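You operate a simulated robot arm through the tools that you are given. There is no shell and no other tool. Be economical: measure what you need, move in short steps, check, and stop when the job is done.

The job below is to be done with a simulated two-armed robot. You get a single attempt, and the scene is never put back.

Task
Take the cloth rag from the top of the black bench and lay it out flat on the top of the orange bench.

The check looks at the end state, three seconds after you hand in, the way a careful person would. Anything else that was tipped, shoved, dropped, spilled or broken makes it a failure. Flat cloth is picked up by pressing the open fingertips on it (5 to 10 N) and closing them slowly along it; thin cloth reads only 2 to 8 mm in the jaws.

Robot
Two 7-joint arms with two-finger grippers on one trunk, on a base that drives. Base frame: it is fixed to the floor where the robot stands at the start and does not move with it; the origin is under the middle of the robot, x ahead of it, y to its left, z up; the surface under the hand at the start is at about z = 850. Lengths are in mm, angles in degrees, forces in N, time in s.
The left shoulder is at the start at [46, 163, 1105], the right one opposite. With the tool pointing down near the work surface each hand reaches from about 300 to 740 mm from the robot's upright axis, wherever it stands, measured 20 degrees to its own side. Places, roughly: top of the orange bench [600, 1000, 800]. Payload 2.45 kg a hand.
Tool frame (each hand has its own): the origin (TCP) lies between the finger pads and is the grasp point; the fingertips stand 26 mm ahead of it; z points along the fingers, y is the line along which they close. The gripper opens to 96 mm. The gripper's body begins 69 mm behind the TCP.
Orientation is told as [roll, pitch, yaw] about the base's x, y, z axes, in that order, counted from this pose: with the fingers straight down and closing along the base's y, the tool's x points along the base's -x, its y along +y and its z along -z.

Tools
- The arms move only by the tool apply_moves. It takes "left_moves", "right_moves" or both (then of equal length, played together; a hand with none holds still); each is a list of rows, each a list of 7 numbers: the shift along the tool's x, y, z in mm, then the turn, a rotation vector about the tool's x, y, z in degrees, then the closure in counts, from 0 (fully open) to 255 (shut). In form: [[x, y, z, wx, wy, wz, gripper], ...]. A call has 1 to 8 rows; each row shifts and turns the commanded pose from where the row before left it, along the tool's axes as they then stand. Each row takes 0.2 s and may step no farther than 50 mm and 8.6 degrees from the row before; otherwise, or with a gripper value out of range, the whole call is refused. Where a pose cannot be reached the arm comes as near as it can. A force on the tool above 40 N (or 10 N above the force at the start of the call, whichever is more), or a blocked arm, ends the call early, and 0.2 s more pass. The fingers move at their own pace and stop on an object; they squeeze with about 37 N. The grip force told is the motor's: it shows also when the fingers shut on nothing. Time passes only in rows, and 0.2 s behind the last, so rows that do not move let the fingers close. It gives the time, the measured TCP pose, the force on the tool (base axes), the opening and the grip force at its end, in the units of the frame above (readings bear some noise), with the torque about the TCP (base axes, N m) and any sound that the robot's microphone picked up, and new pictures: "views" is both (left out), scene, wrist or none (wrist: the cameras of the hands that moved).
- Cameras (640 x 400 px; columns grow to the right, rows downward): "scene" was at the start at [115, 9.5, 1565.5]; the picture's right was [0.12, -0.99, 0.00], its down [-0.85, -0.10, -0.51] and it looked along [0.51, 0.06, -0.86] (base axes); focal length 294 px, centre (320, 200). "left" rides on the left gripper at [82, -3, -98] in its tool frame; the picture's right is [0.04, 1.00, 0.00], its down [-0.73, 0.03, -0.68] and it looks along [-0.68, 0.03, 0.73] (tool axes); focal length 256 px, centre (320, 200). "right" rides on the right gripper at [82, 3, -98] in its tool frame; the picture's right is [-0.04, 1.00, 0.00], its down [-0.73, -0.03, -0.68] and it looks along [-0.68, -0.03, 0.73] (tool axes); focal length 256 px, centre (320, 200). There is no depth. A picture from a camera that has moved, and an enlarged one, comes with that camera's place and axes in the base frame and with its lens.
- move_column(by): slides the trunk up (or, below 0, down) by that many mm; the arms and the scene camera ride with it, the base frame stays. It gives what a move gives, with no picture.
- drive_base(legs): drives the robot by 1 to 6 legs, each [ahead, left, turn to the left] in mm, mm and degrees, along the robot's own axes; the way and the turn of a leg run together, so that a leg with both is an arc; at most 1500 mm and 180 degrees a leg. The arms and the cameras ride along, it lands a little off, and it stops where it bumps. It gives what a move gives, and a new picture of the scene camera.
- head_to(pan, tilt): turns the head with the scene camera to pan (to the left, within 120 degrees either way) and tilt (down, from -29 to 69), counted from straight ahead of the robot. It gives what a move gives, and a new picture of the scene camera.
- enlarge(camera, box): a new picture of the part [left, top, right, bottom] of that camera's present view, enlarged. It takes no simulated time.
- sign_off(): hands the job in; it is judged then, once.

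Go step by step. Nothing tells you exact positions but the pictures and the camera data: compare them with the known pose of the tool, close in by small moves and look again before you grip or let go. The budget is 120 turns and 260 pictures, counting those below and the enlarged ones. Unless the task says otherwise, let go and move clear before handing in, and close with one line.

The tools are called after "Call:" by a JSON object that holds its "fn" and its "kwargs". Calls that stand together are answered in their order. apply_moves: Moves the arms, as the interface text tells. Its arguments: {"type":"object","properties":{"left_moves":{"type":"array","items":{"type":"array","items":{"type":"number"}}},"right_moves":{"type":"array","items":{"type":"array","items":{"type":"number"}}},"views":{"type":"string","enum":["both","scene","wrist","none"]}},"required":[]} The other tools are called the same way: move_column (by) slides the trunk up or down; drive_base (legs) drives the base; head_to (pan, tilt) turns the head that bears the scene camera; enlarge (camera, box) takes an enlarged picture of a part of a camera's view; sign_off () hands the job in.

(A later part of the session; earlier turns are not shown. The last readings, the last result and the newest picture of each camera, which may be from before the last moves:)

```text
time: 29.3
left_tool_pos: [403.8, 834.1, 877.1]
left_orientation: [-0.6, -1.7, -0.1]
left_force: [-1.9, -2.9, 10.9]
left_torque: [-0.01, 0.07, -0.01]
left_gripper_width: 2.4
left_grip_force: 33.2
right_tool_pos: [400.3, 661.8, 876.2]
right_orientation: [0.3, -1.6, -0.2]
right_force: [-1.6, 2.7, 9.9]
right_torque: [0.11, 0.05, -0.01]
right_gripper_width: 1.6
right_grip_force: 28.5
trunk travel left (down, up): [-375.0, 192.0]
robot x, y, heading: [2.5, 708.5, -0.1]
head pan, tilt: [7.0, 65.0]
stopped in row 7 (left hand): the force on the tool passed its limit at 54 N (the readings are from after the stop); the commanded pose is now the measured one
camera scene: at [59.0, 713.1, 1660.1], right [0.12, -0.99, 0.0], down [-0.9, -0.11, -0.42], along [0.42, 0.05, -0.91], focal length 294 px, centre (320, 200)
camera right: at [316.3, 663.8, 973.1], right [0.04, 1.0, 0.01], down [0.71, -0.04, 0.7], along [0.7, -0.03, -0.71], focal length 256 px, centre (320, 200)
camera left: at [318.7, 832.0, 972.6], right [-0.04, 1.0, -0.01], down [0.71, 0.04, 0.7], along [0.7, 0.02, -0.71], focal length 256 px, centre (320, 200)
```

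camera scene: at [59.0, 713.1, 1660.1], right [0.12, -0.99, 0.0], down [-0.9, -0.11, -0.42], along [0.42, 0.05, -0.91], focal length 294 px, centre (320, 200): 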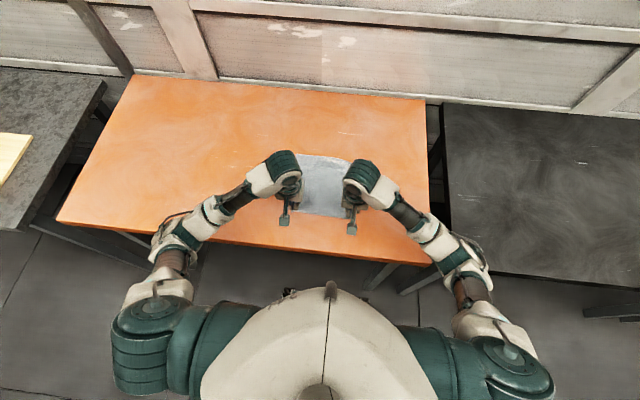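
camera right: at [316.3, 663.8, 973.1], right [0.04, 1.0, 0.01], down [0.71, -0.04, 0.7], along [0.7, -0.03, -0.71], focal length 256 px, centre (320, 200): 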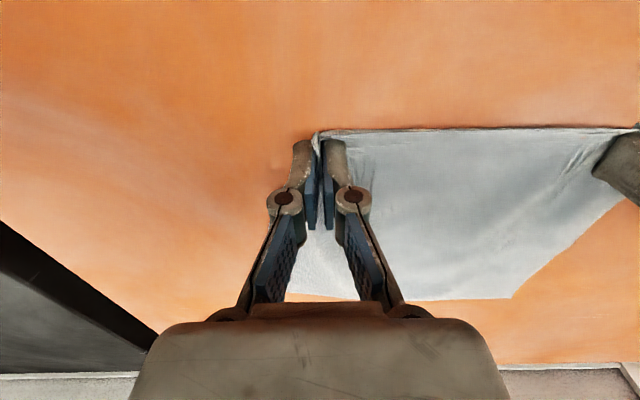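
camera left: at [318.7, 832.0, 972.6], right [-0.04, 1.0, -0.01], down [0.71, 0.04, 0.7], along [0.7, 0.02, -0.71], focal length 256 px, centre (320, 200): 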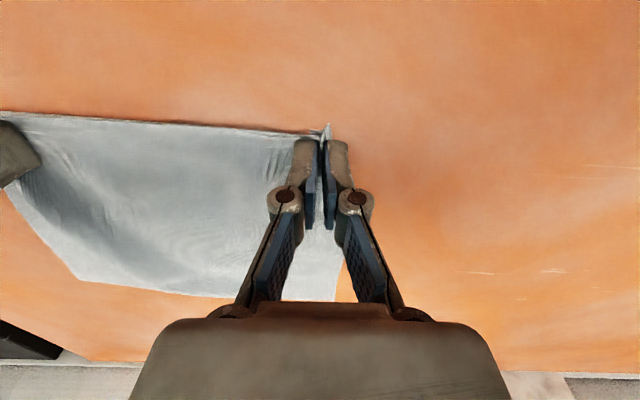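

The orange top is also at about 850, and the rag is down flat with the hands at its near corners. I'll ease the pressure and drag it back a little to straighten it.

Call:
{"fn": "apply_moves", "kwargs": {"left_moves": [[4, 0, -0.5, 0, 0, 0, 255], [8, 0, -0.5, 0, 0, 0, 255], [8, 0, 0, 0, 0, 0, 255], [4, 0, 0, 0, 0, 0, 255]], "right_moves": [[4, 0, -0.5, 0, 0, 0, 255], [8, 0, -0.5, 0, 0, 0, 255], [8, 0, 0, 0, 0, 0, 255], [4, 0, 0, 0, 0, 0, 255]], "views": "both"}}

```text
time: 30.3
left_tool_pos: [379.6, 834.6, 876.1]
left_orientation: [-0.5, -1.7, 0.1]
left_force: [2.1, -0.1, 18.7]
left_torque: [0.02, 0.0, 0.02]
left_gripper_width: 1.6
left_grip_force: 30.8
right_tool_pos: [377.3, 661.8, 877.0]
right_orientation: [0.1, -1.6, -0.2]
right_force: [-0.9, 1.1, 27.9]
right_torque: [0.12, 0.12, -0.01]
right_gripper_width: 4.7
right_grip_force: 36.1
trunk travel left (down, up): [-375.0, 192.0]
robot x, y, heading: [3.6, 706.2, -0.5]
head pan, tilt: [7.0, 65.0]
camera scene: at [59.6, 713.2, 1660.3], right [0.12, -0.99, 0.0], down [-0.9, -0.11, -0.42], along [0.42, 0.05, -0.91], focal length 294 px, centre (320, 200)
camera right: at [292.4, 663.9, 973.1], right [0.04, 1.0, 0.0], down [0.71, -0.03, 0.7], along [0.7, -0.03, -0.72], focal length 256 px, centre (320, 200)
camera left: at [295.3, 832.7, 972.6], right [-0.04, 1.0, -0.01], down [0.71, 0.03, 0.7], along [0.7, 0.02, -0.71], focal length 256 px, centre (320, 200)
```

scene: 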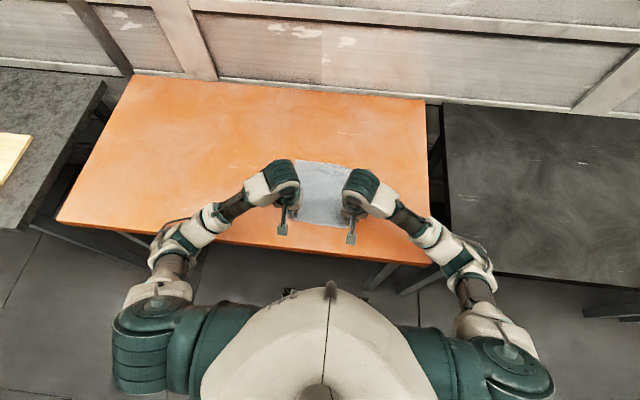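
right: 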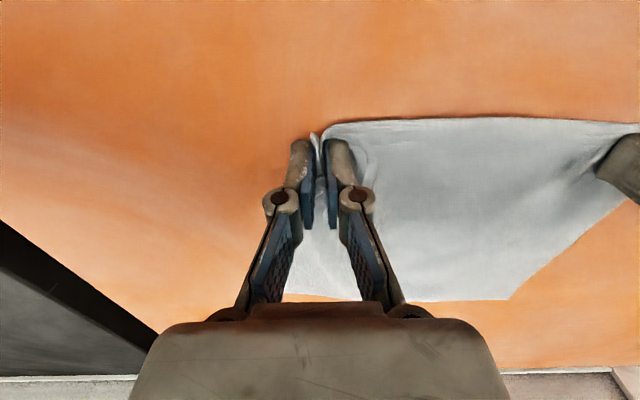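
left: 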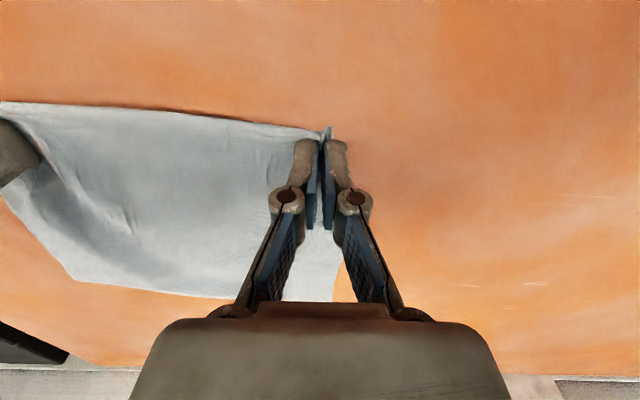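

The rag lies nearly straight, but the fingertips press a bit hard. I'll ease up, spread the hands slightly, then open them slowly so the pinches spread out along the bench.

Call:
{"fn": "apply_moves", "kwargs": {"left_moves": [[0, 0, -0.8, 0, 0, 0, 255], [0, 2, 0, 0, 0, 0, 255], [0, 2, 0, 0, 0, 0, 255]], "right_moves": [[0, 0, -1.4, 0, 0, 0, 255], [0, -2, 0, 0, 0, 0, 255], [0, -2, 0, 0, 0, 0, 255]], "views": "none"}}

```text
time: 31.1
left_tool_pos: [381.3, 836.4, 877.6]
left_orientation: [-0.4, -1.6, -0.2]
left_force: [-1.1, -7.1, 19.3]
left_torque: [-0.18, 0.15, 0.07]
left_gripper_width: 1.4
left_grip_force: 30.5
right_tool_pos: [377.9, 656.7, 876.5]
right_orientation: [0.4, -1.5, -0.3]
right_force: [0.2, 3.4, 6.1]
right_torque: [0.15, 0.01, -0.07]
right_gripper_width: 3.4
right_grip_force: 31.4
trunk travel left (down, up): [-375.0, 192.0]
robot x, y, heading: [1.3, 710.6, -0.3]
head pan, tilt: [7.0, 65.0]
```

Call:
{"fn": "apply_moves", "kwargs": {"left_moves": [[0, 0, -0.8, 0, 0, 0, 245], [0, 0, 0, 0, 0, 0, 233], [0, 0, 0, 0, 0, 0, 221], [0, 0, 0, 0, 0, 0, 209], [0, 0, 0, 0, 0, 0, 197], [0, 0, 0, 0, 0, 0, 185], [0, 0, 0, 0, 0, 0, 173], [0, 0, 0, 0, 0, 0, 160]], "right_moves": [[0, 0, 0, 0, 0, 0, 245], [0, 0, 0, 0, 0, 0, 233], [0, 0, 0, 0, 0, 0, 221], [0, 0, 0, 0, 0, 0, 209], [0, 0, 0, 0, 0, 0, 197], [0, 0, 0, 0, 0, 0, 185], [0, 0, 0, 0, 0, 0, 173], [0, 0, 0, 0, 0, 0, 160]], "views": "wrist"}}

```text
time: 32.9
left_tool_pos: [380.3, 838.4, 876.7]
left_orientation: [-0.4, -1.5, 0.0]
left_force: [-0.3, -0.5, 2.8]
left_torque: [-0.07, -0.01, -0.01]
left_gripper_width: 35.7
left_grip_force: 0.0
right_tool_pos: [376.9, 657.8, 877.3]
right_orientation: [0.2, -1.3, -0.3]
right_force: [0.1, 0.5, 6.1]
right_torque: [-0.01, -0.01, 0.01]
right_gripper_width: 36.0
right_grip_force: 0.1
trunk travel left (down, up): [-375.0, 192.0]
robot x, y, heading: [-1.2, 703.6, -0.1]
head pan, tilt: [7.0, 65.0]
camera right: at [294.0, 660.3, 973.5], right [0.04, 1.0, 0.0], down [0.72, -0.03, 0.7], along [0.7, -0.03, -0.72], focal length 256 px, centre (320, 200)
camera left: at [296.0, 837.1, 972.8], right [-0.04, 1.0, -0.01], down [0.72, 0.03, 0.7], along [0.7, 0.02, -0.72], focal length 256 px, centre (320, 200)
```

right: 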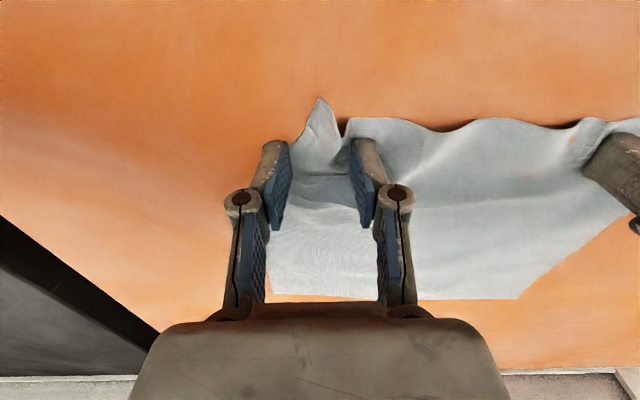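
left: 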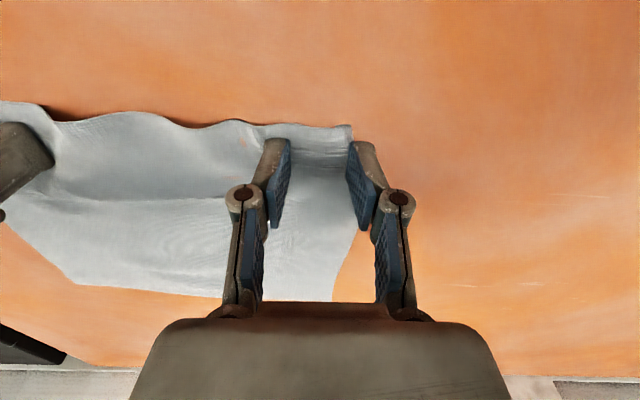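

The pinches are open, and the near edge is a little wavy. I'll lift both hands clear and inspect.

Call:
{"fn": "apply_moves", "kwargs": {"left_moves": [[0, 0, -10, 0, 0, 0, 160], [0, 0, -30, 0, 0, 0, 160], [0, 10, -40, 0, 0, 0, 160], [10, 40, -20, 0, 0, 0, 160], [10, 45, 0, 0, 0, 0, 160], [0, 45, 0, 0, 0, 0, 160]], "right_moves": [[0, 0, -10, 0, 0, 0, 160], [0, 0, -30, 0, 0, 0, 160], [0, -10, -40, 0, 0, 0, 160], [10, -40, -20, 0, 0, 0, 160], [10, -45, 0, 0, 0, 0, 160], [0, -45, 0, 0, 0, 0, 160]], "views": "none"}}

Call:
{"fn": "enlarge", "kwargs": {"camera": "scene", "box": [220, 120, 420, 245]}}

Call:
{"fn": "enlarge", "kwargs": {"camera": "left", "box": [0, 0, 640, 400]}}

Call:
{"fn": "enlarge", "kwargs": {"camera": "right", "box": [0, 0, 640, 400]}}

```text
time: 34.3
left_tool_pos: [356.9, 979.5, 976.2]
left_orientation: [-0.6, -1.6, 0.0]
left_force: [0.4, -0.5, 0.0]
left_torque: [0.01, -0.01, -0.01]
left_gripper_width: 35.6
left_grip_force: 0.1
right_tool_pos: [354.7, 515.7, 975.8]
right_orientation: [0.1, -1.5, -0.2]
right_force: [-0.9, 0.1, -0.1]
right_torque: [0.01, -0.04, 0.01]
right_gripper_width: 35.7
right_grip_force: 0.1
trunk travel left (down, up): [-375.0, 192.0]
robot x, y, heading: [5.0, 709.6, -0.1]
head pan, tilt: [7.0, 65.0]
```

```text
3.20 times, centred on (320, 182) of scene
camera zoom: at [61.7, 713.5, 1659.8], right [0.12, -0.99, 0.0], down [-0.9, -0.11, -0.42], along [0.42, 0.05, -0.91], focal length 942 px, centre (320, 256)
```

zoom: 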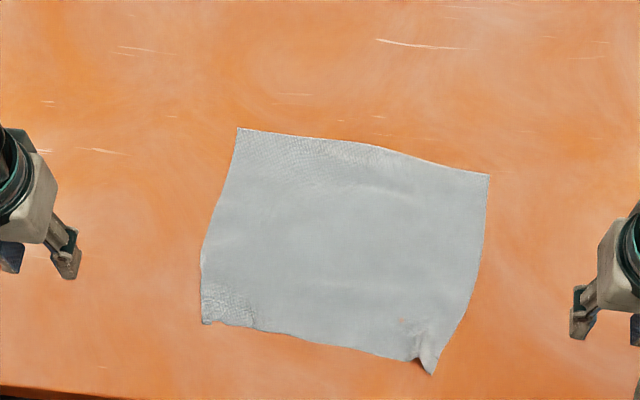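

```text
1.00 times, centred on (320, 200) of left (not enlarged: the box is as wide or as high as the picture)
camera zoom: at [272.1, 977.8, 1071.5], right [-0.04, 1.0, -0.01], down [0.71, 0.03, 0.7], along [0.7, 0.02, -0.71], focal length 256 px, centre (320, 200)
```

zoom: 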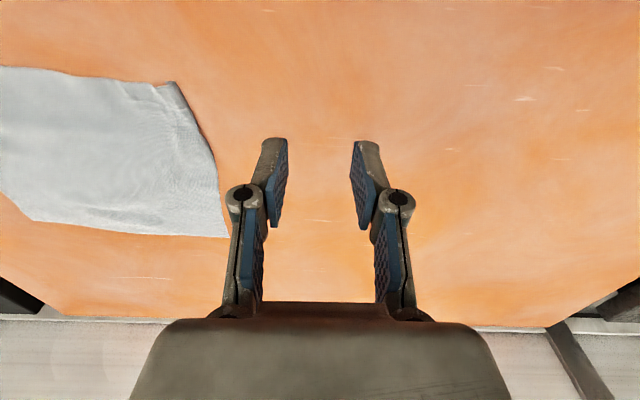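

```text
1.00 times, centred on (320, 200) of right (not enlarged: the box is as wide or as high as the picture)
camera zoom: at [270.3, 519.3, 1072.9], right [0.04, 1.0, 0.0], down [0.72, -0.03, 0.7], along [0.7, -0.03, -0.72], focal length 256 px, centre (320, 200)
```

zoom: 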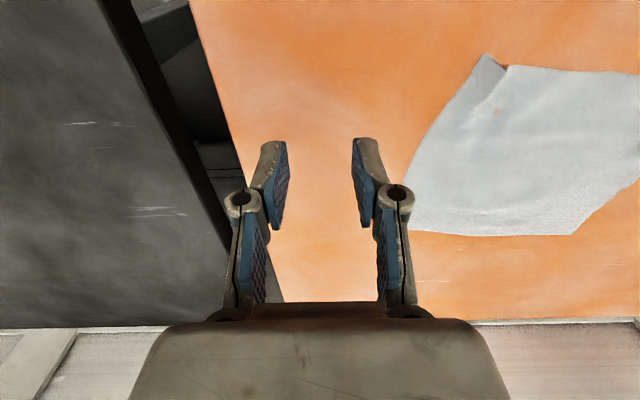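

The rag is mostly flat, but the near-right corner has a small ridge and the near edge is bunched by about 40 mm. I'll set closed fingertips near each near corner and wipe them outward.

Call:
{"fn": "apply_moves", "kwargs": {"left_moves": [[-4, -44, 0, 0, 0, 0, 255], [-4, -45, 0, 0, 0, 0, 255], [-5, -45, 0, 0, 0, 0, 255], [0, 0, 40, 0, 0, 0, 255], [0, 0, 40, 0, 0, 0, 255], [0, 0, 14, 0, 0, 0, 255]], "right_moves": [[-2, 44, 0, 0, 0, 0, 255], [-2, 44, 0, 0, 0, 0, 255], [-3, 43, 0, 0, 0, 0, 255], [0, 0, 40, 0, 0, 0, 255], [0, 0, 40, 0, 0, 0, 255], [0, 0, 14, 0, 0, 0, 255]], "views": "wrist"}}

```text
time: 35.7
left_tool_pos: [373.4, 844.7, 881.7]
left_orientation: [-0.5, -1.6, -0.2]
left_force: [-1.0, -0.4, 0.1]
left_torque: [-0.01, -0.02, 0.02]
left_gripper_width: 0.1
left_grip_force: 28.6
right_tool_pos: [365.4, 647.0, 882.0]
right_orientation: [0.1, -1.4, -0.4]
right_force: [-0.1, -0.8, -0.4]
right_torque: [0.0, -0.03, 0.0]
right_gripper_width: 0.0
right_grip_force: 28.7
trunk travel left (down, up): [-375.0, 192.0]
robot x, y, heading: [4.2, 703.8, -0.2]
head pan, tilt: [7.0, 65.0]
camera right: at [281.9, 650.7, 978.7], right [0.04, 1.0, 0.0], down [0.72, -0.03, 0.7], along [0.7, -0.03, -0.72], focal length 256 px, centre (320, 200)
camera left: at [289.6, 842.0, 978.1], right [-0.04, 1.0, -0.01], down [0.71, 0.03, 0.7], along [0.7, 0.02, -0.72], focal length 256 px, centre (320, 200)
```

right: 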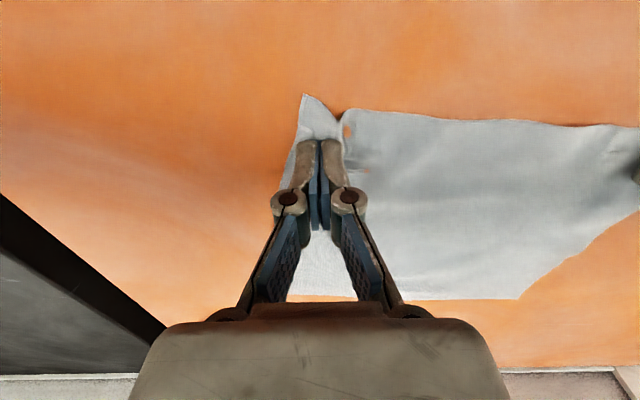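
left: 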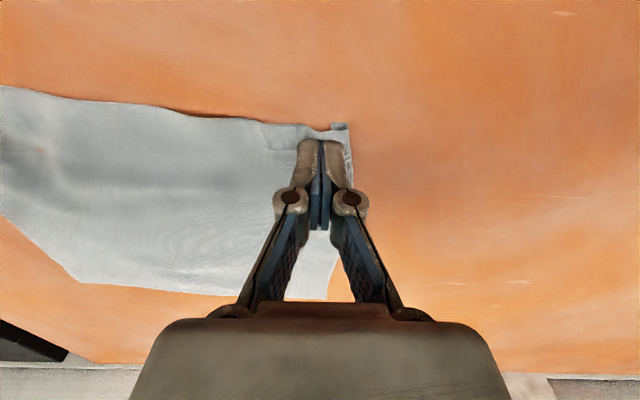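

The fingertips are just above the right spots. I'll touch down lightly.

Call:
{"fn": "apply_moves", "kwargs": {"left_moves": [[0, 0, 3, 0, 0, 0, 255], [0, 0, 1.5, 0, 0, 0, 255], [0, 0, 0.8, 0, 0, 0, 255], [0, 0, 0, 0, 0, 0, 255]], "right_moves": [[6, 0, 3, 0, 0, 0, 255], [0, 0, 1.5, 0, 0, 0, 255], [0, 0, 0.8, 0, 0, 0, 255], [0, 0, 0, 0, 0, 0, 255]], "views": "none"}}

```text
time: 36.7
left_tool_pos: [374.7, 844.0, 877.5]
left_orientation: [-0.4, -1.7, 0.0]
left_force: [-0.9, 0.3, 0.3]
left_torque: [-0.02, 0.01, -0.01]
left_gripper_width: 0.1
left_grip_force: 29.0
right_tool_pos: [359.1, 647.8, 877.3]
right_orientation: [0.2, -1.4, -0.3]
right_force: [0.2, -0.5, -0.4]
right_torque: [-0.02, 0.02, -0.01]
right_gripper_width: 0.0
right_grip_force: 28.6
trunk travel left (down, up): [-375.0, 192.0]
robot x, y, heading: [5.9, 705.5, -0.1]
head pan, tilt: [7.0, 65.0]
```

Call:
{"fn": "apply_moves", "kwargs": {"left_moves": [[0, 0, 1, 0, 0, 0, 255], [0, 0, 0.6, 0, 0, 0, 255], [0, 0, 0, 0, 0, 0, 255]], "right_moves": [[0, 0, 1, 0, 0, 0, 255], [0, 0, 0.6, 0, 0, 0, 255], [0, 0, 0, 0, 0, 0, 255]], "views": "none"}}

```text
time: 37.5
left_tool_pos: [374.1, 844.5, 875.9]
left_orientation: [-0.6, -1.5, -0.1]
left_force: [1.8, 1.0, 6.8]
left_torque: [0.0, 0.07, -0.04]
left_gripper_width: 0.2
left_grip_force: 28.2
right_tool_pos: [357.8, 648.1, 876.6]
right_orientation: [0.2, -1.5, -0.2]
right_force: [1.0, -0.3, 11.4]
right_torque: [-0.05, 0.09, 0.02]
right_gripper_width: 0.1
right_grip_force: 28.2
trunk travel left (down, up): [-375.0, 192.0]
robot x, y, heading: [1.3, 703.6, -0.1]
head pan, tilt: [7.0, 65.0]
```

Contact at about 7 and 11 N. Now I wipe both corners outward and slightly toward me.

Call:
{"fn": "apply_moves", "kwargs": {"left_moves": [[2, 3, 0, 0, 0, 0, 255], [2, 4, 0, 0, 0, 0, 255], [2, 4, 0, 0, 0, 0, 255], [1, 4, 0, 0, 0, 0, 255], [1, 3, 0, 0, 0, 0, 255], [0, 0, 0, 0, 0, 0, 255]], "right_moves": [[1, -3, 0, 0, 0, 0, 255], [1, -4, 0, 0, 0, 0, 255], [1, -4, 0, 0, 0, 0, 255], [0, -5, 0, 0, 0, 0, 255], [0, -5, 0, 0, 0, 0, 255], [0, 0, 0, 0, 0, 0, 255]], "views": "wrist"}}

```text
time: 38.9
left_tool_pos: [364.5, 862.7, 876.3]
left_orientation: [-0.5, -1.7, -0.1]
left_force: [1.3, -10.1, 14.3]
left_torque: [-0.17, 0.03, 0.05]
left_gripper_width: 0.0
left_grip_force: 28.7
right_tool_pos: [355.4, 628.7, 876.6]
right_orientation: [0.2, -1.6, -0.2]
right_force: [0.5, 13.0, 21.9]
right_torque: [0.33, 0.13, -0.1]
right_gripper_width: 0.0
right_grip_force: 28.7
trunk travel left (down, up): [-375.0, 192.0]
robot x, y, heading: [3.9, 704.9, -0.3]
head pan, tilt: [7.0, 65.0]
camera right: at [270.9, 631.4, 972.6], right [0.04, 1.0, 0.01], down [0.71, -0.03, 0.7], along [0.7, -0.03, -0.72], focal length 256 px, centre (320, 200)
camera left: at [280.5, 861.5, 972.2], right [-0.04, 1.0, -0.01], down [0.71, 0.04, 0.7], along [0.7, 0.02, -0.71], focal length 256 px, centre (320, 200)
```

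right: 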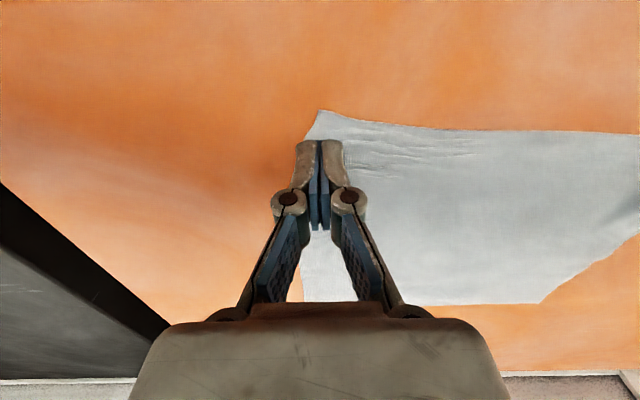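
left: 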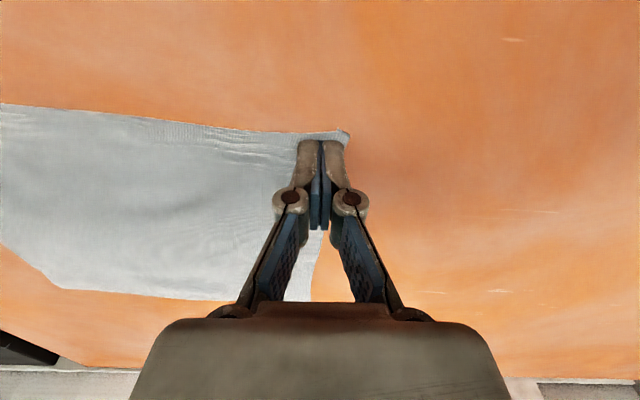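

That worked: the near edge is taut and straight. I'll lift the hands clear and inspect.

Call:
{"fn": "apply_moves", "kwargs": {"left_moves": [[0, 0, -2, 0, 0, 0, 255], [0, 0, -15, 0, 0, 0, 255], [0, 0, -40, 0, 0, 0, 255], [0, 10, -40, 0, 0, 0, 255], [10, 40, -20, 0, 0, 0, 255], [10, 45, 0, 0, 0, 0, 255], [0, 45, 0, 0, 0, 0, 255]], "right_moves": [[0, 0, -2, 0, 0, 0, 255], [0, 0, -15, 0, 0, 0, 255], [0, 0, -40, 0, 0, 0, 255], [0, -10, -40, 0, 0, 0, 255], [10, -40, -20, 0, 0, 0, 255], [10, -45, 0, 0, 0, 0, 255], [0, -45, 0, 0, 0, 0, 255]], "views": "scene"}}

Call:
{"fn": "enlarge", "kwargs": {"camera": "scene", "box": [240, 130, 400, 230]}}

Call:
{"fn": "enlarge", "kwargs": {"camera": "left", "box": [0, 0, 320, 250]}}

Call:
{"fn": "enlarge", "kwargs": {"camera": "right", "box": [320, 0, 640, 250]}}

```text
time: 40.5
left_tool_pos: [342.3, 1004.6, 990.2]
left_orientation: [-0.5, -1.8, -0.2]
left_force: [-0.6, -0.6, -0.3]
left_torque: [-0.02, -0.02, 0.02]
left_gripper_width: 0.0
left_grip_force: 28.3
right_tool_pos: [330.8, 485.2, 992.9]
right_orientation: [0.2, -1.5, -0.3]
right_force: [0.5, -0.5, -0.6]
right_torque: [0.04, -0.02, 0.01]
right_gripper_width: 0.1
right_grip_force: 28.9
trunk travel left (down, up): [-375.0, 192.0]
robot x, y, heading: [-2.0, 702.3, -0.3]
head pan, tilt: [7.0, 65.0]
camera scene: at [61.0, 713.3, 1659.9], right [0.12, -0.99, 0.0], down [-0.9, -0.11, -0.42], along [0.42, 0.05, -0.91], focal length 294 px, centre (320, 200)
```

scene: 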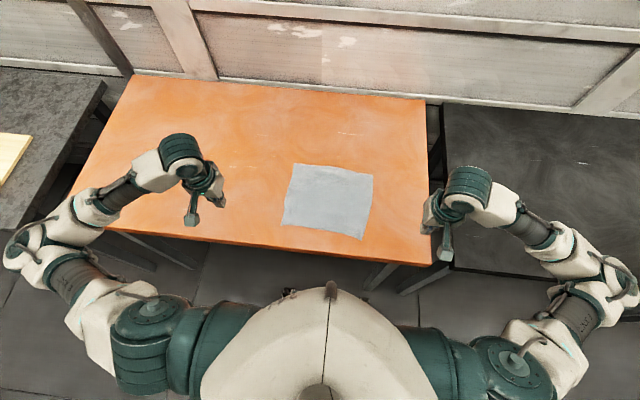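

```text
4.00 times, centred on (320, 180) of scene
camera zoom: at [61.0, 713.3, 1659.9], right [0.12, -0.99, 0.0], down [-0.9, -0.11, -0.42], along [0.42, 0.05, -0.91], focal length 1178 px, centre (320, 280)
```

zoom: 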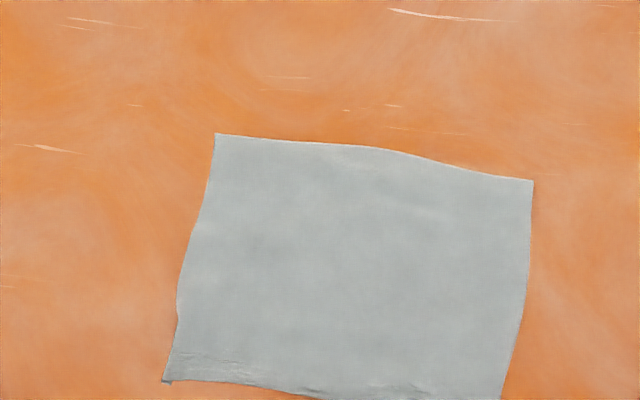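

```text
1.60 times, centred on (160, 125) of left
camera zoom: at [257.1, 1001.8, 1086.3], right [-0.04, 1.0, -0.01], down [0.71, 0.03, 0.7], along [0.7, 0.02, -0.71], focal length 410 px, centre (576, 320)
```

zoom: 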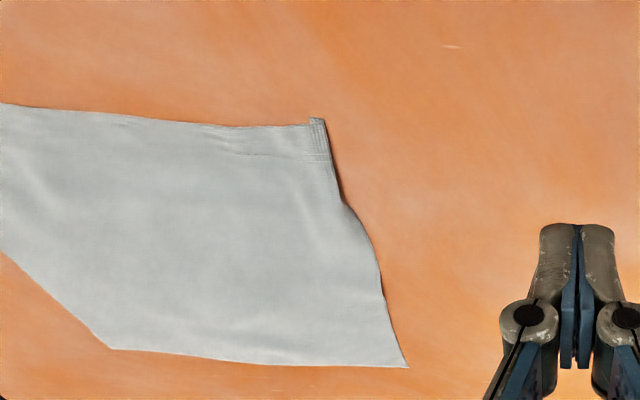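

```text
1.60 times, centred on (480, 125) of right
camera zoom: at [248.1, 487.8, 1088.3], right [0.04, 1.0, 0.0], down [0.72, -0.03, 0.7], along [0.7, -0.03, -0.72], focal length 410 px, centre (64, 320)
```

zoom: 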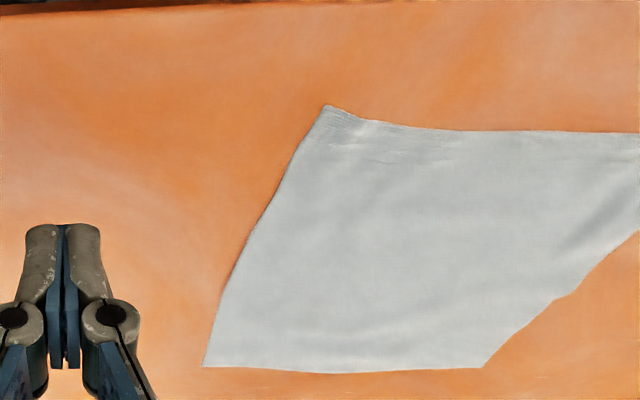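

Nearly perfect; the near-left corner may have a narrow strip folded. I'll zoom in.

Call:
{"fn": "enlarge", "kwargs": {"camera": "scene", "box": [270, 205, 318, 235]}}

Call:
{"fn": "enlarge", "kwargs": {"camera": "left", "box": [110, 40, 222, 110]}}

Call:
{"fn": "enlarge", "kwargs": {"camera": "right", "box": [440, 40, 552, 110]}}

```text
13.33 times, centred on (294, 220) of scene
camera zoom: at [61.0, 713.3, 1659.9], right [0.12, -0.99, 0.0], down [-0.9, -0.11, -0.42], along [0.42, 0.05, -0.91], focal length 3926 px, centre (667, -67)
```

zoom: 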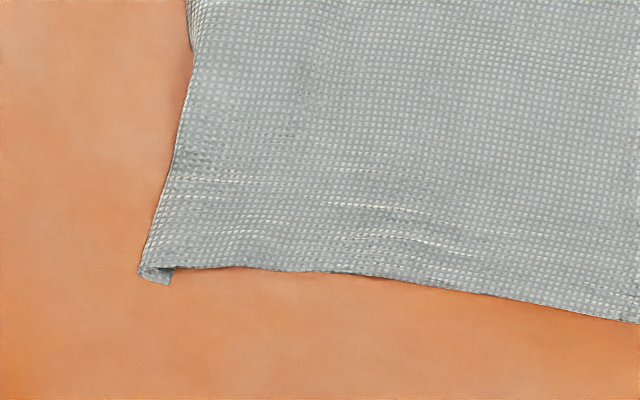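

```text
5.71 times, centred on (166, 75) of left
camera zoom: at [257.1, 1001.8, 1086.3], right [-0.04, 1.0, -0.01], down [0.71, 0.03, 0.7], along [0.7, 0.02, -0.71], focal length 1463 px, centre (1200, 914)
```

zoom: 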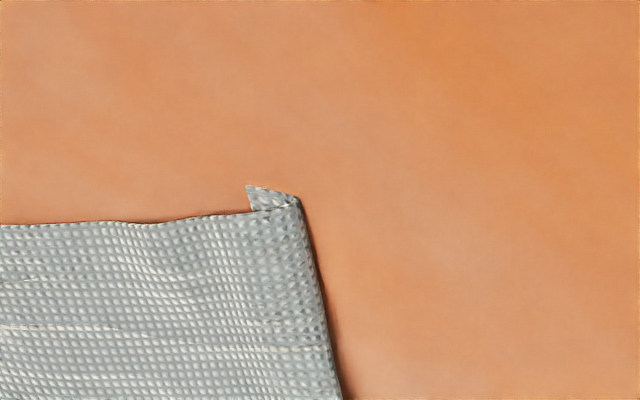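

```text
5.71 times, centred on (496, 75) of right
camera zoom: at [248.1, 487.8, 1088.3], right [0.04, 1.0, 0.0], down [0.72, -0.03, 0.7], along [0.7, -0.03, -0.72], focal length 1463 px, centre (-686, 914)
```

zoom: 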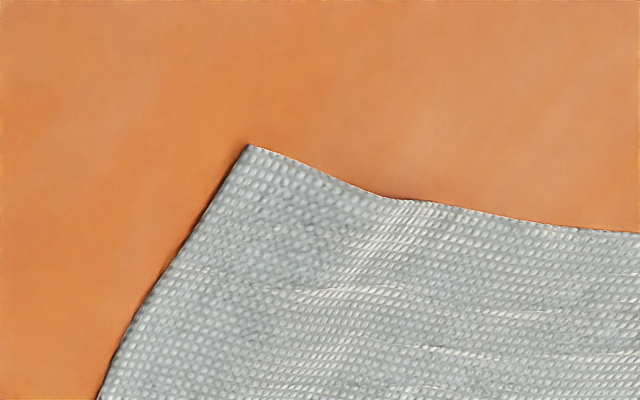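

A strip roughly 15 mm wide is tucked under at the near-left corner. I'll pinch just inside it, lift so it drops open, and lay it again moving inward so the margin trails outward.

Call:
{"fn": "apply_moves", "kwargs": {"left_moves": [[-6, -46, 0, 0, 0, 0, 149], [-6, -47, 0, 0, 0, 0, 149], [-6, -47, 0, 0, 0, 0, 149], [-5, -47, 0, 0, 0, 0, 149], [0, 0, 45, 0, 0, 0, 149], [0, 0, 45, 0, 0, 0, 149], [0, 0, 18, 0, 0, 0, 149], [0, 0, 4, 0, 0, 0, 149]], "views": "wrist"}}

```text
time: 42.3
left_tool_pos: [370.5, 813.1, 881.9]
left_orientation: [-0.4, -1.6, -0.2]
left_force: [-0.8, -0.3, -0.3]
left_torque: [0.06, 0.0, 0.0]
left_gripper_width: 39.9
left_grip_force: 0.0
right_tool_pos: [334.7, 484.0, 991.2]
right_orientation: [0.3, -1.3, -0.3]
right_force: [-0.2, -0.6, 0.9]
right_torque: [0.0, 0.03, -0.03]
right_gripper_width: 0.1
right_grip_force: 28.4
trunk travel left (down, up): [-375.0, 192.0]
robot x, y, heading: [2.3, 707.0, -0.2]
head pan, tilt: [7.0, 65.0]
camera left: at [284.7, 811.7, 977.3], right [-0.04, 1.0, -0.01], down [0.71, 0.03, 0.7], along [0.7, 0.02, -0.72], focal length 256 px, centre (320, 200)
```

left: 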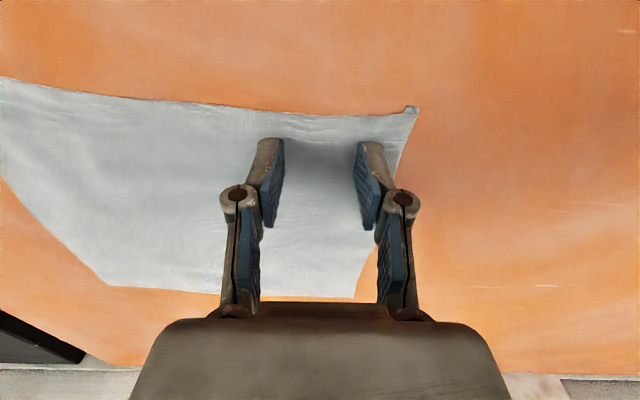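

Outer finger is near the fold; I shift slightly inward and toward me, then press lightly.

Call:
{"fn": "apply_moves", "kwargs": {"left_moves": [[8, -7, 0, 0, 0, 0, 149], [0, 0, 3, 0, 0, 0, 149], [0, 0, 1.5, 0, 0, 0, 149], [0, 0, 1, 0, 0, 0, 149], [0, 0, 0.5, 0, 0, 0, 149], [0, 0, 0, 0, 0, 0, 149]], "views": "none"}}

```text
time: 43.7
left_tool_pos: [361.2, 808.0, 874.2]
left_orientation: [-0.5, -1.5, -0.2]
left_force: [0.9, -0.6, 18.1]
left_torque: [-0.15, 0.18, -0.01]
left_gripper_width: 41.1
left_grip_force: 5.9
right_tool_pos: [332.8, 483.0, 991.4]
right_orientation: [0.3, -1.5, -0.4]
right_force: [0.0, -0.6, -0.7]
right_torque: [0.02, -0.01, 0.02]
right_gripper_width: 0.1
right_grip_force: 28.6
trunk travel left (down, up): [-375.0, 192.0]
robot x, y, heading: [5.2, 705.2, -0.3]
head pan, tilt: [7.0, 65.0]
```

Call:
{"fn": "apply_moves", "kwargs": {"left_moves": [[0, 0, -0.8, 0, 0, 0, 165], [0, 0, 0, 0, 0, 0, 182], [0, 0, 0, 0, 0, 0, 200], [0, 0, 0, 0, 0, 0, 218], [0, 0, 0, 0, 0, 0, 236], [0, 0, 0, 0, 0, 0, 255], [0, 0, 0, 0, 0, 0, 255]], "views": "wrist"}}

```text
time: 45.3
left_tool_pos: [359.7, 807.0, 875.8]
left_orientation: [-0.4, -1.7, -0.1]
left_force: [0.6, 0.3, 22.8]
left_torque: [0.05, 0.16, 0.0]
left_gripper_width: 1.9
left_grip_force: 29.4
right_tool_pos: [332.5, 483.5, 991.4]
right_orientation: [0.3, -1.5, -0.2]
right_force: [0.2, -0.3, -0.4]
right_torque: [0.04, 0.0, 0.04]
right_gripper_width: 0.0
right_grip_force: 27.8
trunk travel left (down, up): [-375.0, 192.0]
robot x, y, heading: [1.1, 706.4, -0.3]
head pan, tilt: [7.0, 65.0]
camera left: at [275.9, 805.2, 972.3], right [-0.04, 1.0, -0.01], down [0.71, 0.03, 0.7], along [0.7, 0.02, -0.71], focal length 256 px, centre (320, 200)
```

left: 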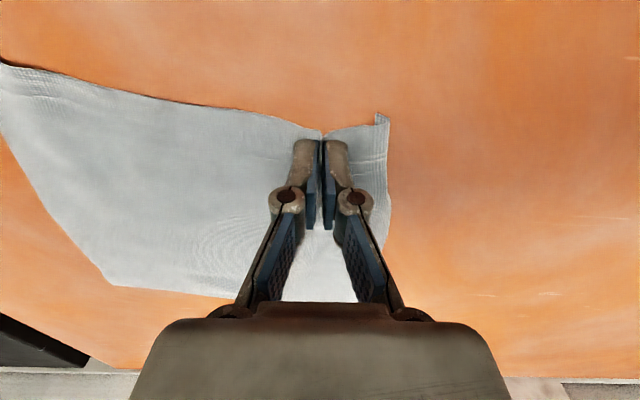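

Gripped. I lift this corner about 85 mm so the tucked strip can drop open.

Call:
{"fn": "apply_moves", "kwargs": {"left_moves": [[0, 0, -10, 0, 0, 0, 255], [0, -3, -20, 0, 0, 0, 255], [0, -4, -20, 0, 0, 0, 255], [0, -4, -20, 0, 0, 0, 255], [0, -4, -15, 0, 0, 0, 255], [0, 0, 0, 0, 0, 0, 255], [0, 0, 0, 0, 0, 0, 255], [0, 0, 0, 0, 0, 0, 255]], "views": "both"}}

Call:
{"fn": "enlarge", "kwargs": {"camera": "left", "box": [240, 60, 440, 185]}}

```text
time: 47.1
left_tool_pos: [357.8, 792.4, 960.0]
left_orientation: [-0.4, -1.7, 0.0]
left_force: [-0.3, -0.1, -0.7]
left_torque: [-0.02, 0.03, -0.03]
left_gripper_width: 4.5
left_grip_force: 31.1
right_tool_pos: [332.9, 484.2, 990.7]
right_orientation: [0.3, -1.4, -0.2]
right_force: [-0.6, 1.3, -0.4]
right_torque: [0.02, -0.01, 0.02]
right_gripper_width: 0.1
right_grip_force: 28.4
trunk travel left (down, up): [-375.0, 192.0]
robot x, y, heading: [1.9, 705.5, -0.4]
head pan, tilt: [7.0, 65.0]
camera scene: at [64.0, 711.1, 1659.8], right [0.12, -0.99, 0.0], down [-0.9, -0.11, -0.42], along [0.42, 0.05, -0.91], focal length 294 px, centre (320, 200)
camera left: at [274.0, 790.8, 1056.8], right [-0.04, 1.0, -0.01], down [0.71, 0.03, 0.7], along [0.7, 0.02, -0.72], focal length 256 px, centre (320, 200)
```

scene: 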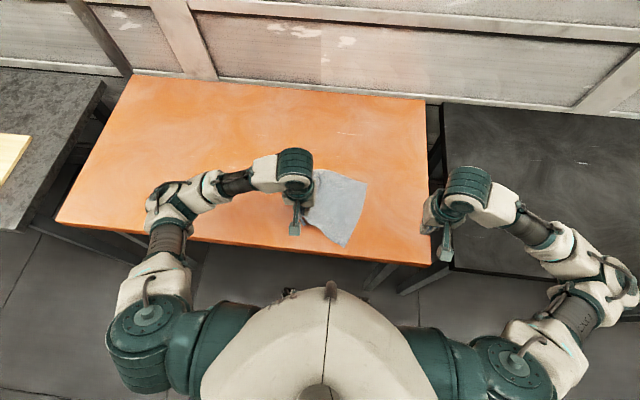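
left: 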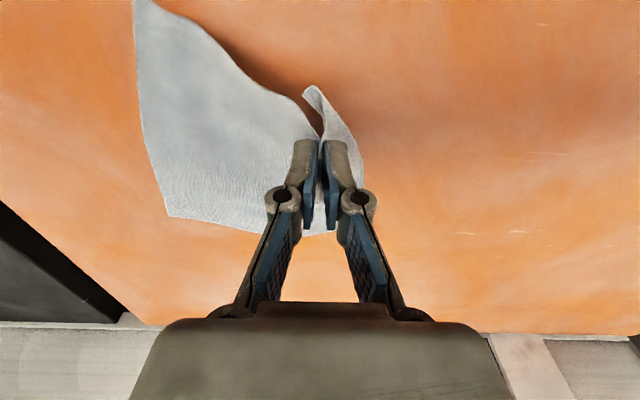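

```text
3.20 times, centred on (340, 122) of left
camera zoom: at [274.0, 790.8, 1056.8], right [-0.04, 1.0, -0.01], down [0.71, 0.03, 0.7], along [0.7, 0.02, -0.72], focal length 819 px, centre (256, 448)
```

zoom: 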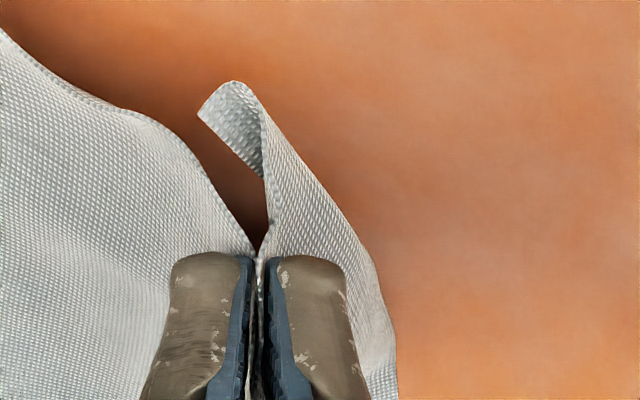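

The strip has mostly dropped open. Now I lower it while moving inward so the margin trails flat outward.

Call:
{"fn": "apply_moves", "kwargs": {"left_moves": [[0, -8, 12, 0, 0, 0, 255], [0, -12, 14, 0, 0, 0, 255], [0, -14, 14, 0, 0, 0, 255], [0, -14, 14, 0, 0, 0, 255], [0, -14, 13, 0, 0, 0, 255], [0, -12, 10, 0, 0, 0, 255], [0, -8, 4, 0, 0, 0, 255], [0, 0, 0, 0, 0, 0, 255]], "views": "both"}}

Call:
{"fn": "enlarge", "kwargs": {"camera": "left", "box": [240, 60, 440, 185]}}

```text
time: 48.9
left_tool_pos: [360.1, 711.1, 880.7]
left_orientation: [-0.5, -1.7, -0.1]
left_force: [0.5, -0.2, -0.4]
left_torque: [-0.02, 0.01, 0.0]
left_gripper_width: 5.0
left_grip_force: 34.9
right_tool_pos: [332.0, 484.6, 989.7]
right_orientation: [0.1, -1.4, -0.4]
right_force: [-0.7, 0.0, 0.4]
right_torque: [0.0, 0.02, 0.01]
right_gripper_width: 0.0
right_grip_force: 29.1
trunk travel left (down, up): [-375.0, 192.0]
robot x, y, heading: [0.4, 708.4, -0.3]
head pan, tilt: [7.0, 65.0]
camera scene: at [64.0, 710.4, 1659.8], right [0.12, -0.99, 0.0], down [-0.9, -0.11, -0.42], along [0.42, 0.05, -0.91], focal length 294 px, centre (320, 200)
camera left: at [276.0, 708.3, 977.0], right [-0.04, 1.0, -0.01], down [0.71, 0.03, 0.7], along [0.7, 0.02, -0.72], focal length 256 px, centre (320, 200)
```

scene: 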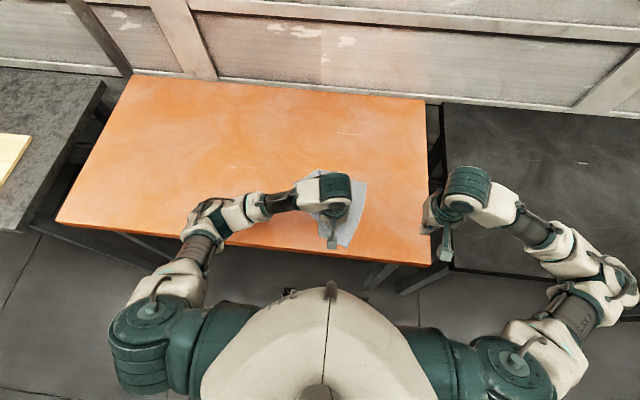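
left: 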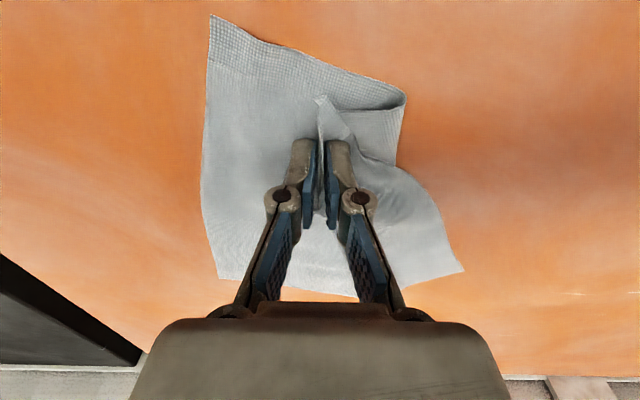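

```text
3.20 times, centred on (340, 122) of left
camera zoom: at [276.0, 708.3, 977.0], right [-0.04, 1.0, -0.01], down [0.71, 0.03, 0.7], along [0.7, 0.02, -0.72], focal length 819 px, centre (256, 448)
```

zoom: 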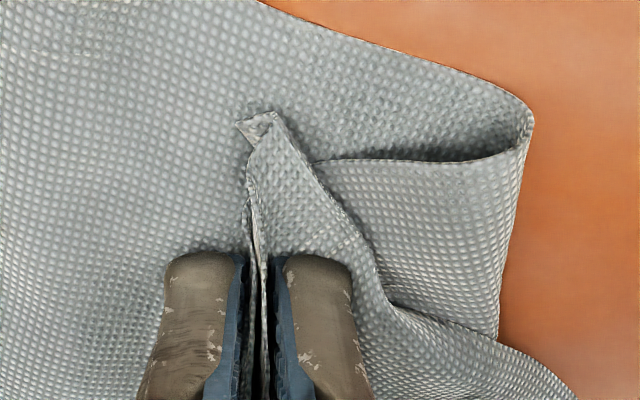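

The slack looped over outward, so this way doesn't work. I'm still holding the pinch, so I'll retrace the path: up and back outward, to undo the loop.

Call:
{"fn": "apply_moves", "kwargs": {"left_moves": [[0, 4, -15, 0, 0, 0, 255], [0, 10, -20, 0, 0, 0, 255], [0, 14, -22, 0, 0, 0, 255], [0, 18, -20, 0, 0, 0, 255], [0, 20, -10, 0, 0, 0, 255], [0, 20, 0, 0, 0, 0, 255], [0, 15, 0, 0, 0, 0, 255], [0, 0, 0, 0, 0, 0, 255]], "views": "both"}}

Call:
{"fn": "enlarge", "kwargs": {"camera": "scene", "box": [250, 140, 410, 240]}}

```text
time: 50.7
left_tool_pos: [358.5, 812.5, 964.9]
left_orientation: [-0.3, -1.6, -0.1]
left_force: [0.2, -0.6, -2.3]
left_torque: [0.01, 0.01, -0.03]
left_gripper_width: 5.6
left_grip_force: 36.4
right_tool_pos: [334.0, 484.2, 990.4]
right_orientation: [0.3, -1.3, -0.3]
right_force: [0.0, 0.4, -0.9]
right_torque: [0.02, -0.01, 0.03]
right_gripper_width: 0.0
right_grip_force: 28.4
trunk travel left (down, up): [-375.0, 192.0]
robot x, y, heading: [2.5, 709.7, -0.5]
head pan, tilt: [7.0, 65.0]
camera scene: at [64.2, 711.4, 1659.7], right [0.12, -0.99, 0.0], down [-0.9, -0.11, -0.42], along [0.42, 0.05, -0.91], focal length 294 px, centre (320, 200)
camera left: at [274.0, 810.5, 1062.1], right [-0.04, 1.0, -0.01], down [0.71, 0.03, 0.7], along [0.7, 0.02, -0.72], focal length 256 px, centre (320, 200)
```

scene: 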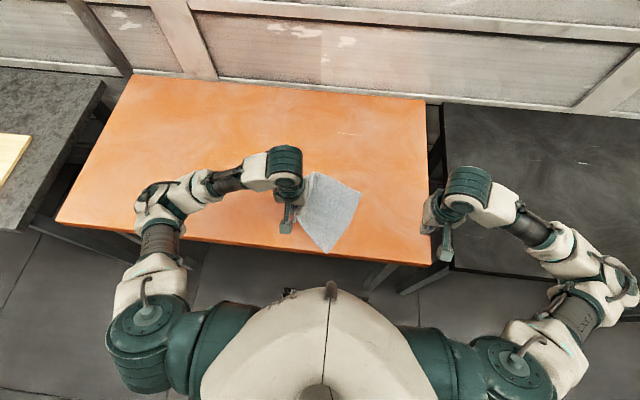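
left: 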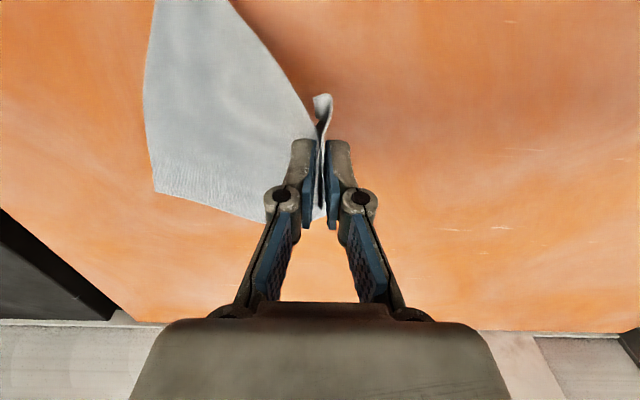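

```text
4.00 times, centred on (330, 190) of scene
camera zoom: at [64.2, 711.4, 1659.7], right [0.12, -0.99, 0.0], down [-0.9, -0.11, -0.42], along [0.42, 0.05, -0.91], focal length 1178 px, centre (280, 240)
```

zoom: 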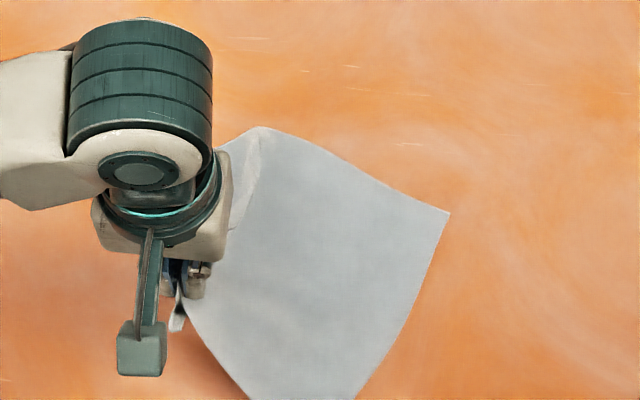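

The loop is undone, but the rag turned a little. I'll lower the corner outward, release and view the whole.

Call:
{"fn": "apply_moves", "kwargs": {"left_moves": [[2, 8, 15, 0, 0, 0, 255], [2, 10, 18, 0, 0, 0, 255], [2, 10, 18, 0, 0, 0, 255], [2, 10, 18, 0, 0, 0, 255], [0, 8, 14, 0, 0, 0, 255], [0, 0, 4, 0, 0, 0, 235], [0, 0, 0, 0, 0, 0, 210], [0, 0, 0, 0, 0, 0, 180]], "views": "none"}}

Call:
{"fn": "apply_moves", "kwargs": {"left_moves": [[0, 0, -15, 0, 0, 0, 170], [0, 0, -45, 0, 0, 0, 160], [0, 0, -45, 0, 0, 0, 150], [0, 45, 0, 0, 0, 0, 150], [0, 45, 0, 0, 0, 0, 150], [0, 45, 0, 0, 0, 0, 150]], "views": "both"}}

Call:
{"fn": "enlarge", "kwargs": {"camera": "scene", "box": [240, 150, 400, 250]}}

```text
time: 52.5
left_tool_pos: [353.7, 858.2, 878.4]
left_orientation: [-0.4, -1.5, -0.2]
left_force: [0.1, 0.4, 0.3]
left_torque: [-0.01, 0.04, -0.04]
left_gripper_width: 28.2
left_grip_force: 0.1
right_tool_pos: [334.3, 486.1, 990.9]
right_orientation: [0.2, -1.4, -0.4]
right_force: [0.5, 0.2, 0.1]
right_torque: [-0.01, 0.06, 0.01]
right_gripper_width: 0.0
right_grip_force: 28.2
trunk travel left (down, up): [-375.0, 192.0]
robot x, y, heading: [3.4, 705.6, -0.3]
head pan, tilt: [7.0, 65.0]
```

```text
time: 53.9
left_tool_pos: [350.5, 998.3, 981.0]
left_orientation: [-0.6, -1.6, -0.1]
left_force: [-1.0, 0.4, 0.3]
left_torque: [-0.01, -0.01, 0.0]
left_gripper_width: 39.8
left_grip_force: 0.1
right_tool_pos: [333.4, 489.8, 990.7]
right_orientation: [0.0, -1.4, -0.3]
right_force: [0.4, -0.4, 0.5]
right_torque: [0.0, 0.04, 0.01]
right_gripper_width: 0.0
right_grip_force: 28.7
trunk travel left (down, up): [-375.0, 192.0]
robot x, y, heading: [1.9, 707.1, -0.2]
head pan, tilt: [7.0, 65.0]
camera scene: at [62.2, 718.3, 1659.8], right [0.12, -0.99, 0.0], down [-0.9, -0.11, -0.42], along [0.42, 0.05, -0.91], focal length 294 px, centre (320, 200)
camera left: at [265.4, 996.5, 1077.7], right [-0.04, 1.0, -0.01], down [0.71, 0.04, 0.7], along [0.7, 0.02, -0.72], focal length 256 px, centre (320, 200)
```

scene: 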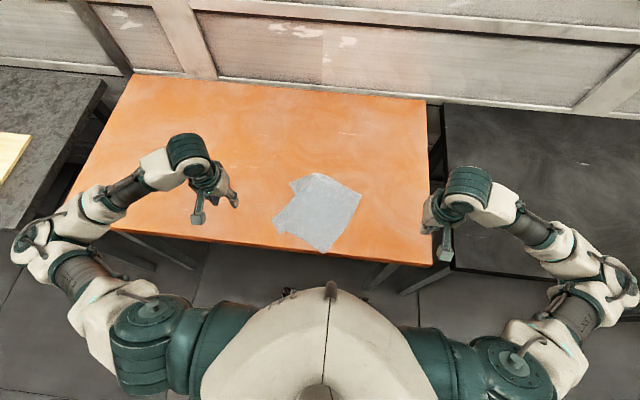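
left: 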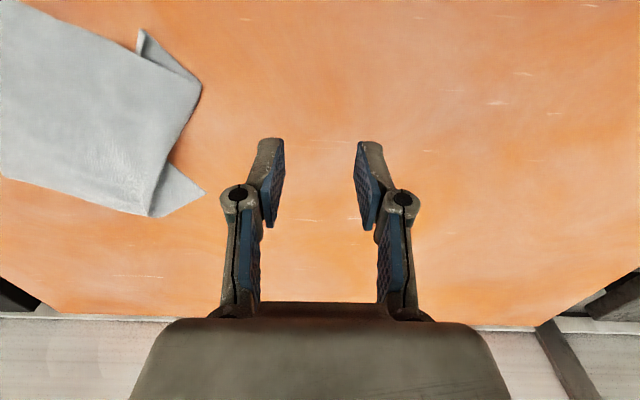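

```text
4.00 times, centred on (320, 200) of scene
camera zoom: at [62.2, 718.3, 1659.8], right [0.12, -0.99, 0.0], down [-0.9, -0.11, -0.42], along [0.42, 0.05, -0.91], focal length 1178 px, centre (320, 200)
```

zoom: 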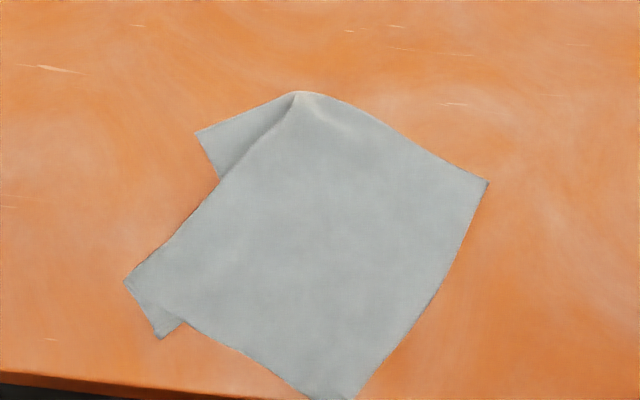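

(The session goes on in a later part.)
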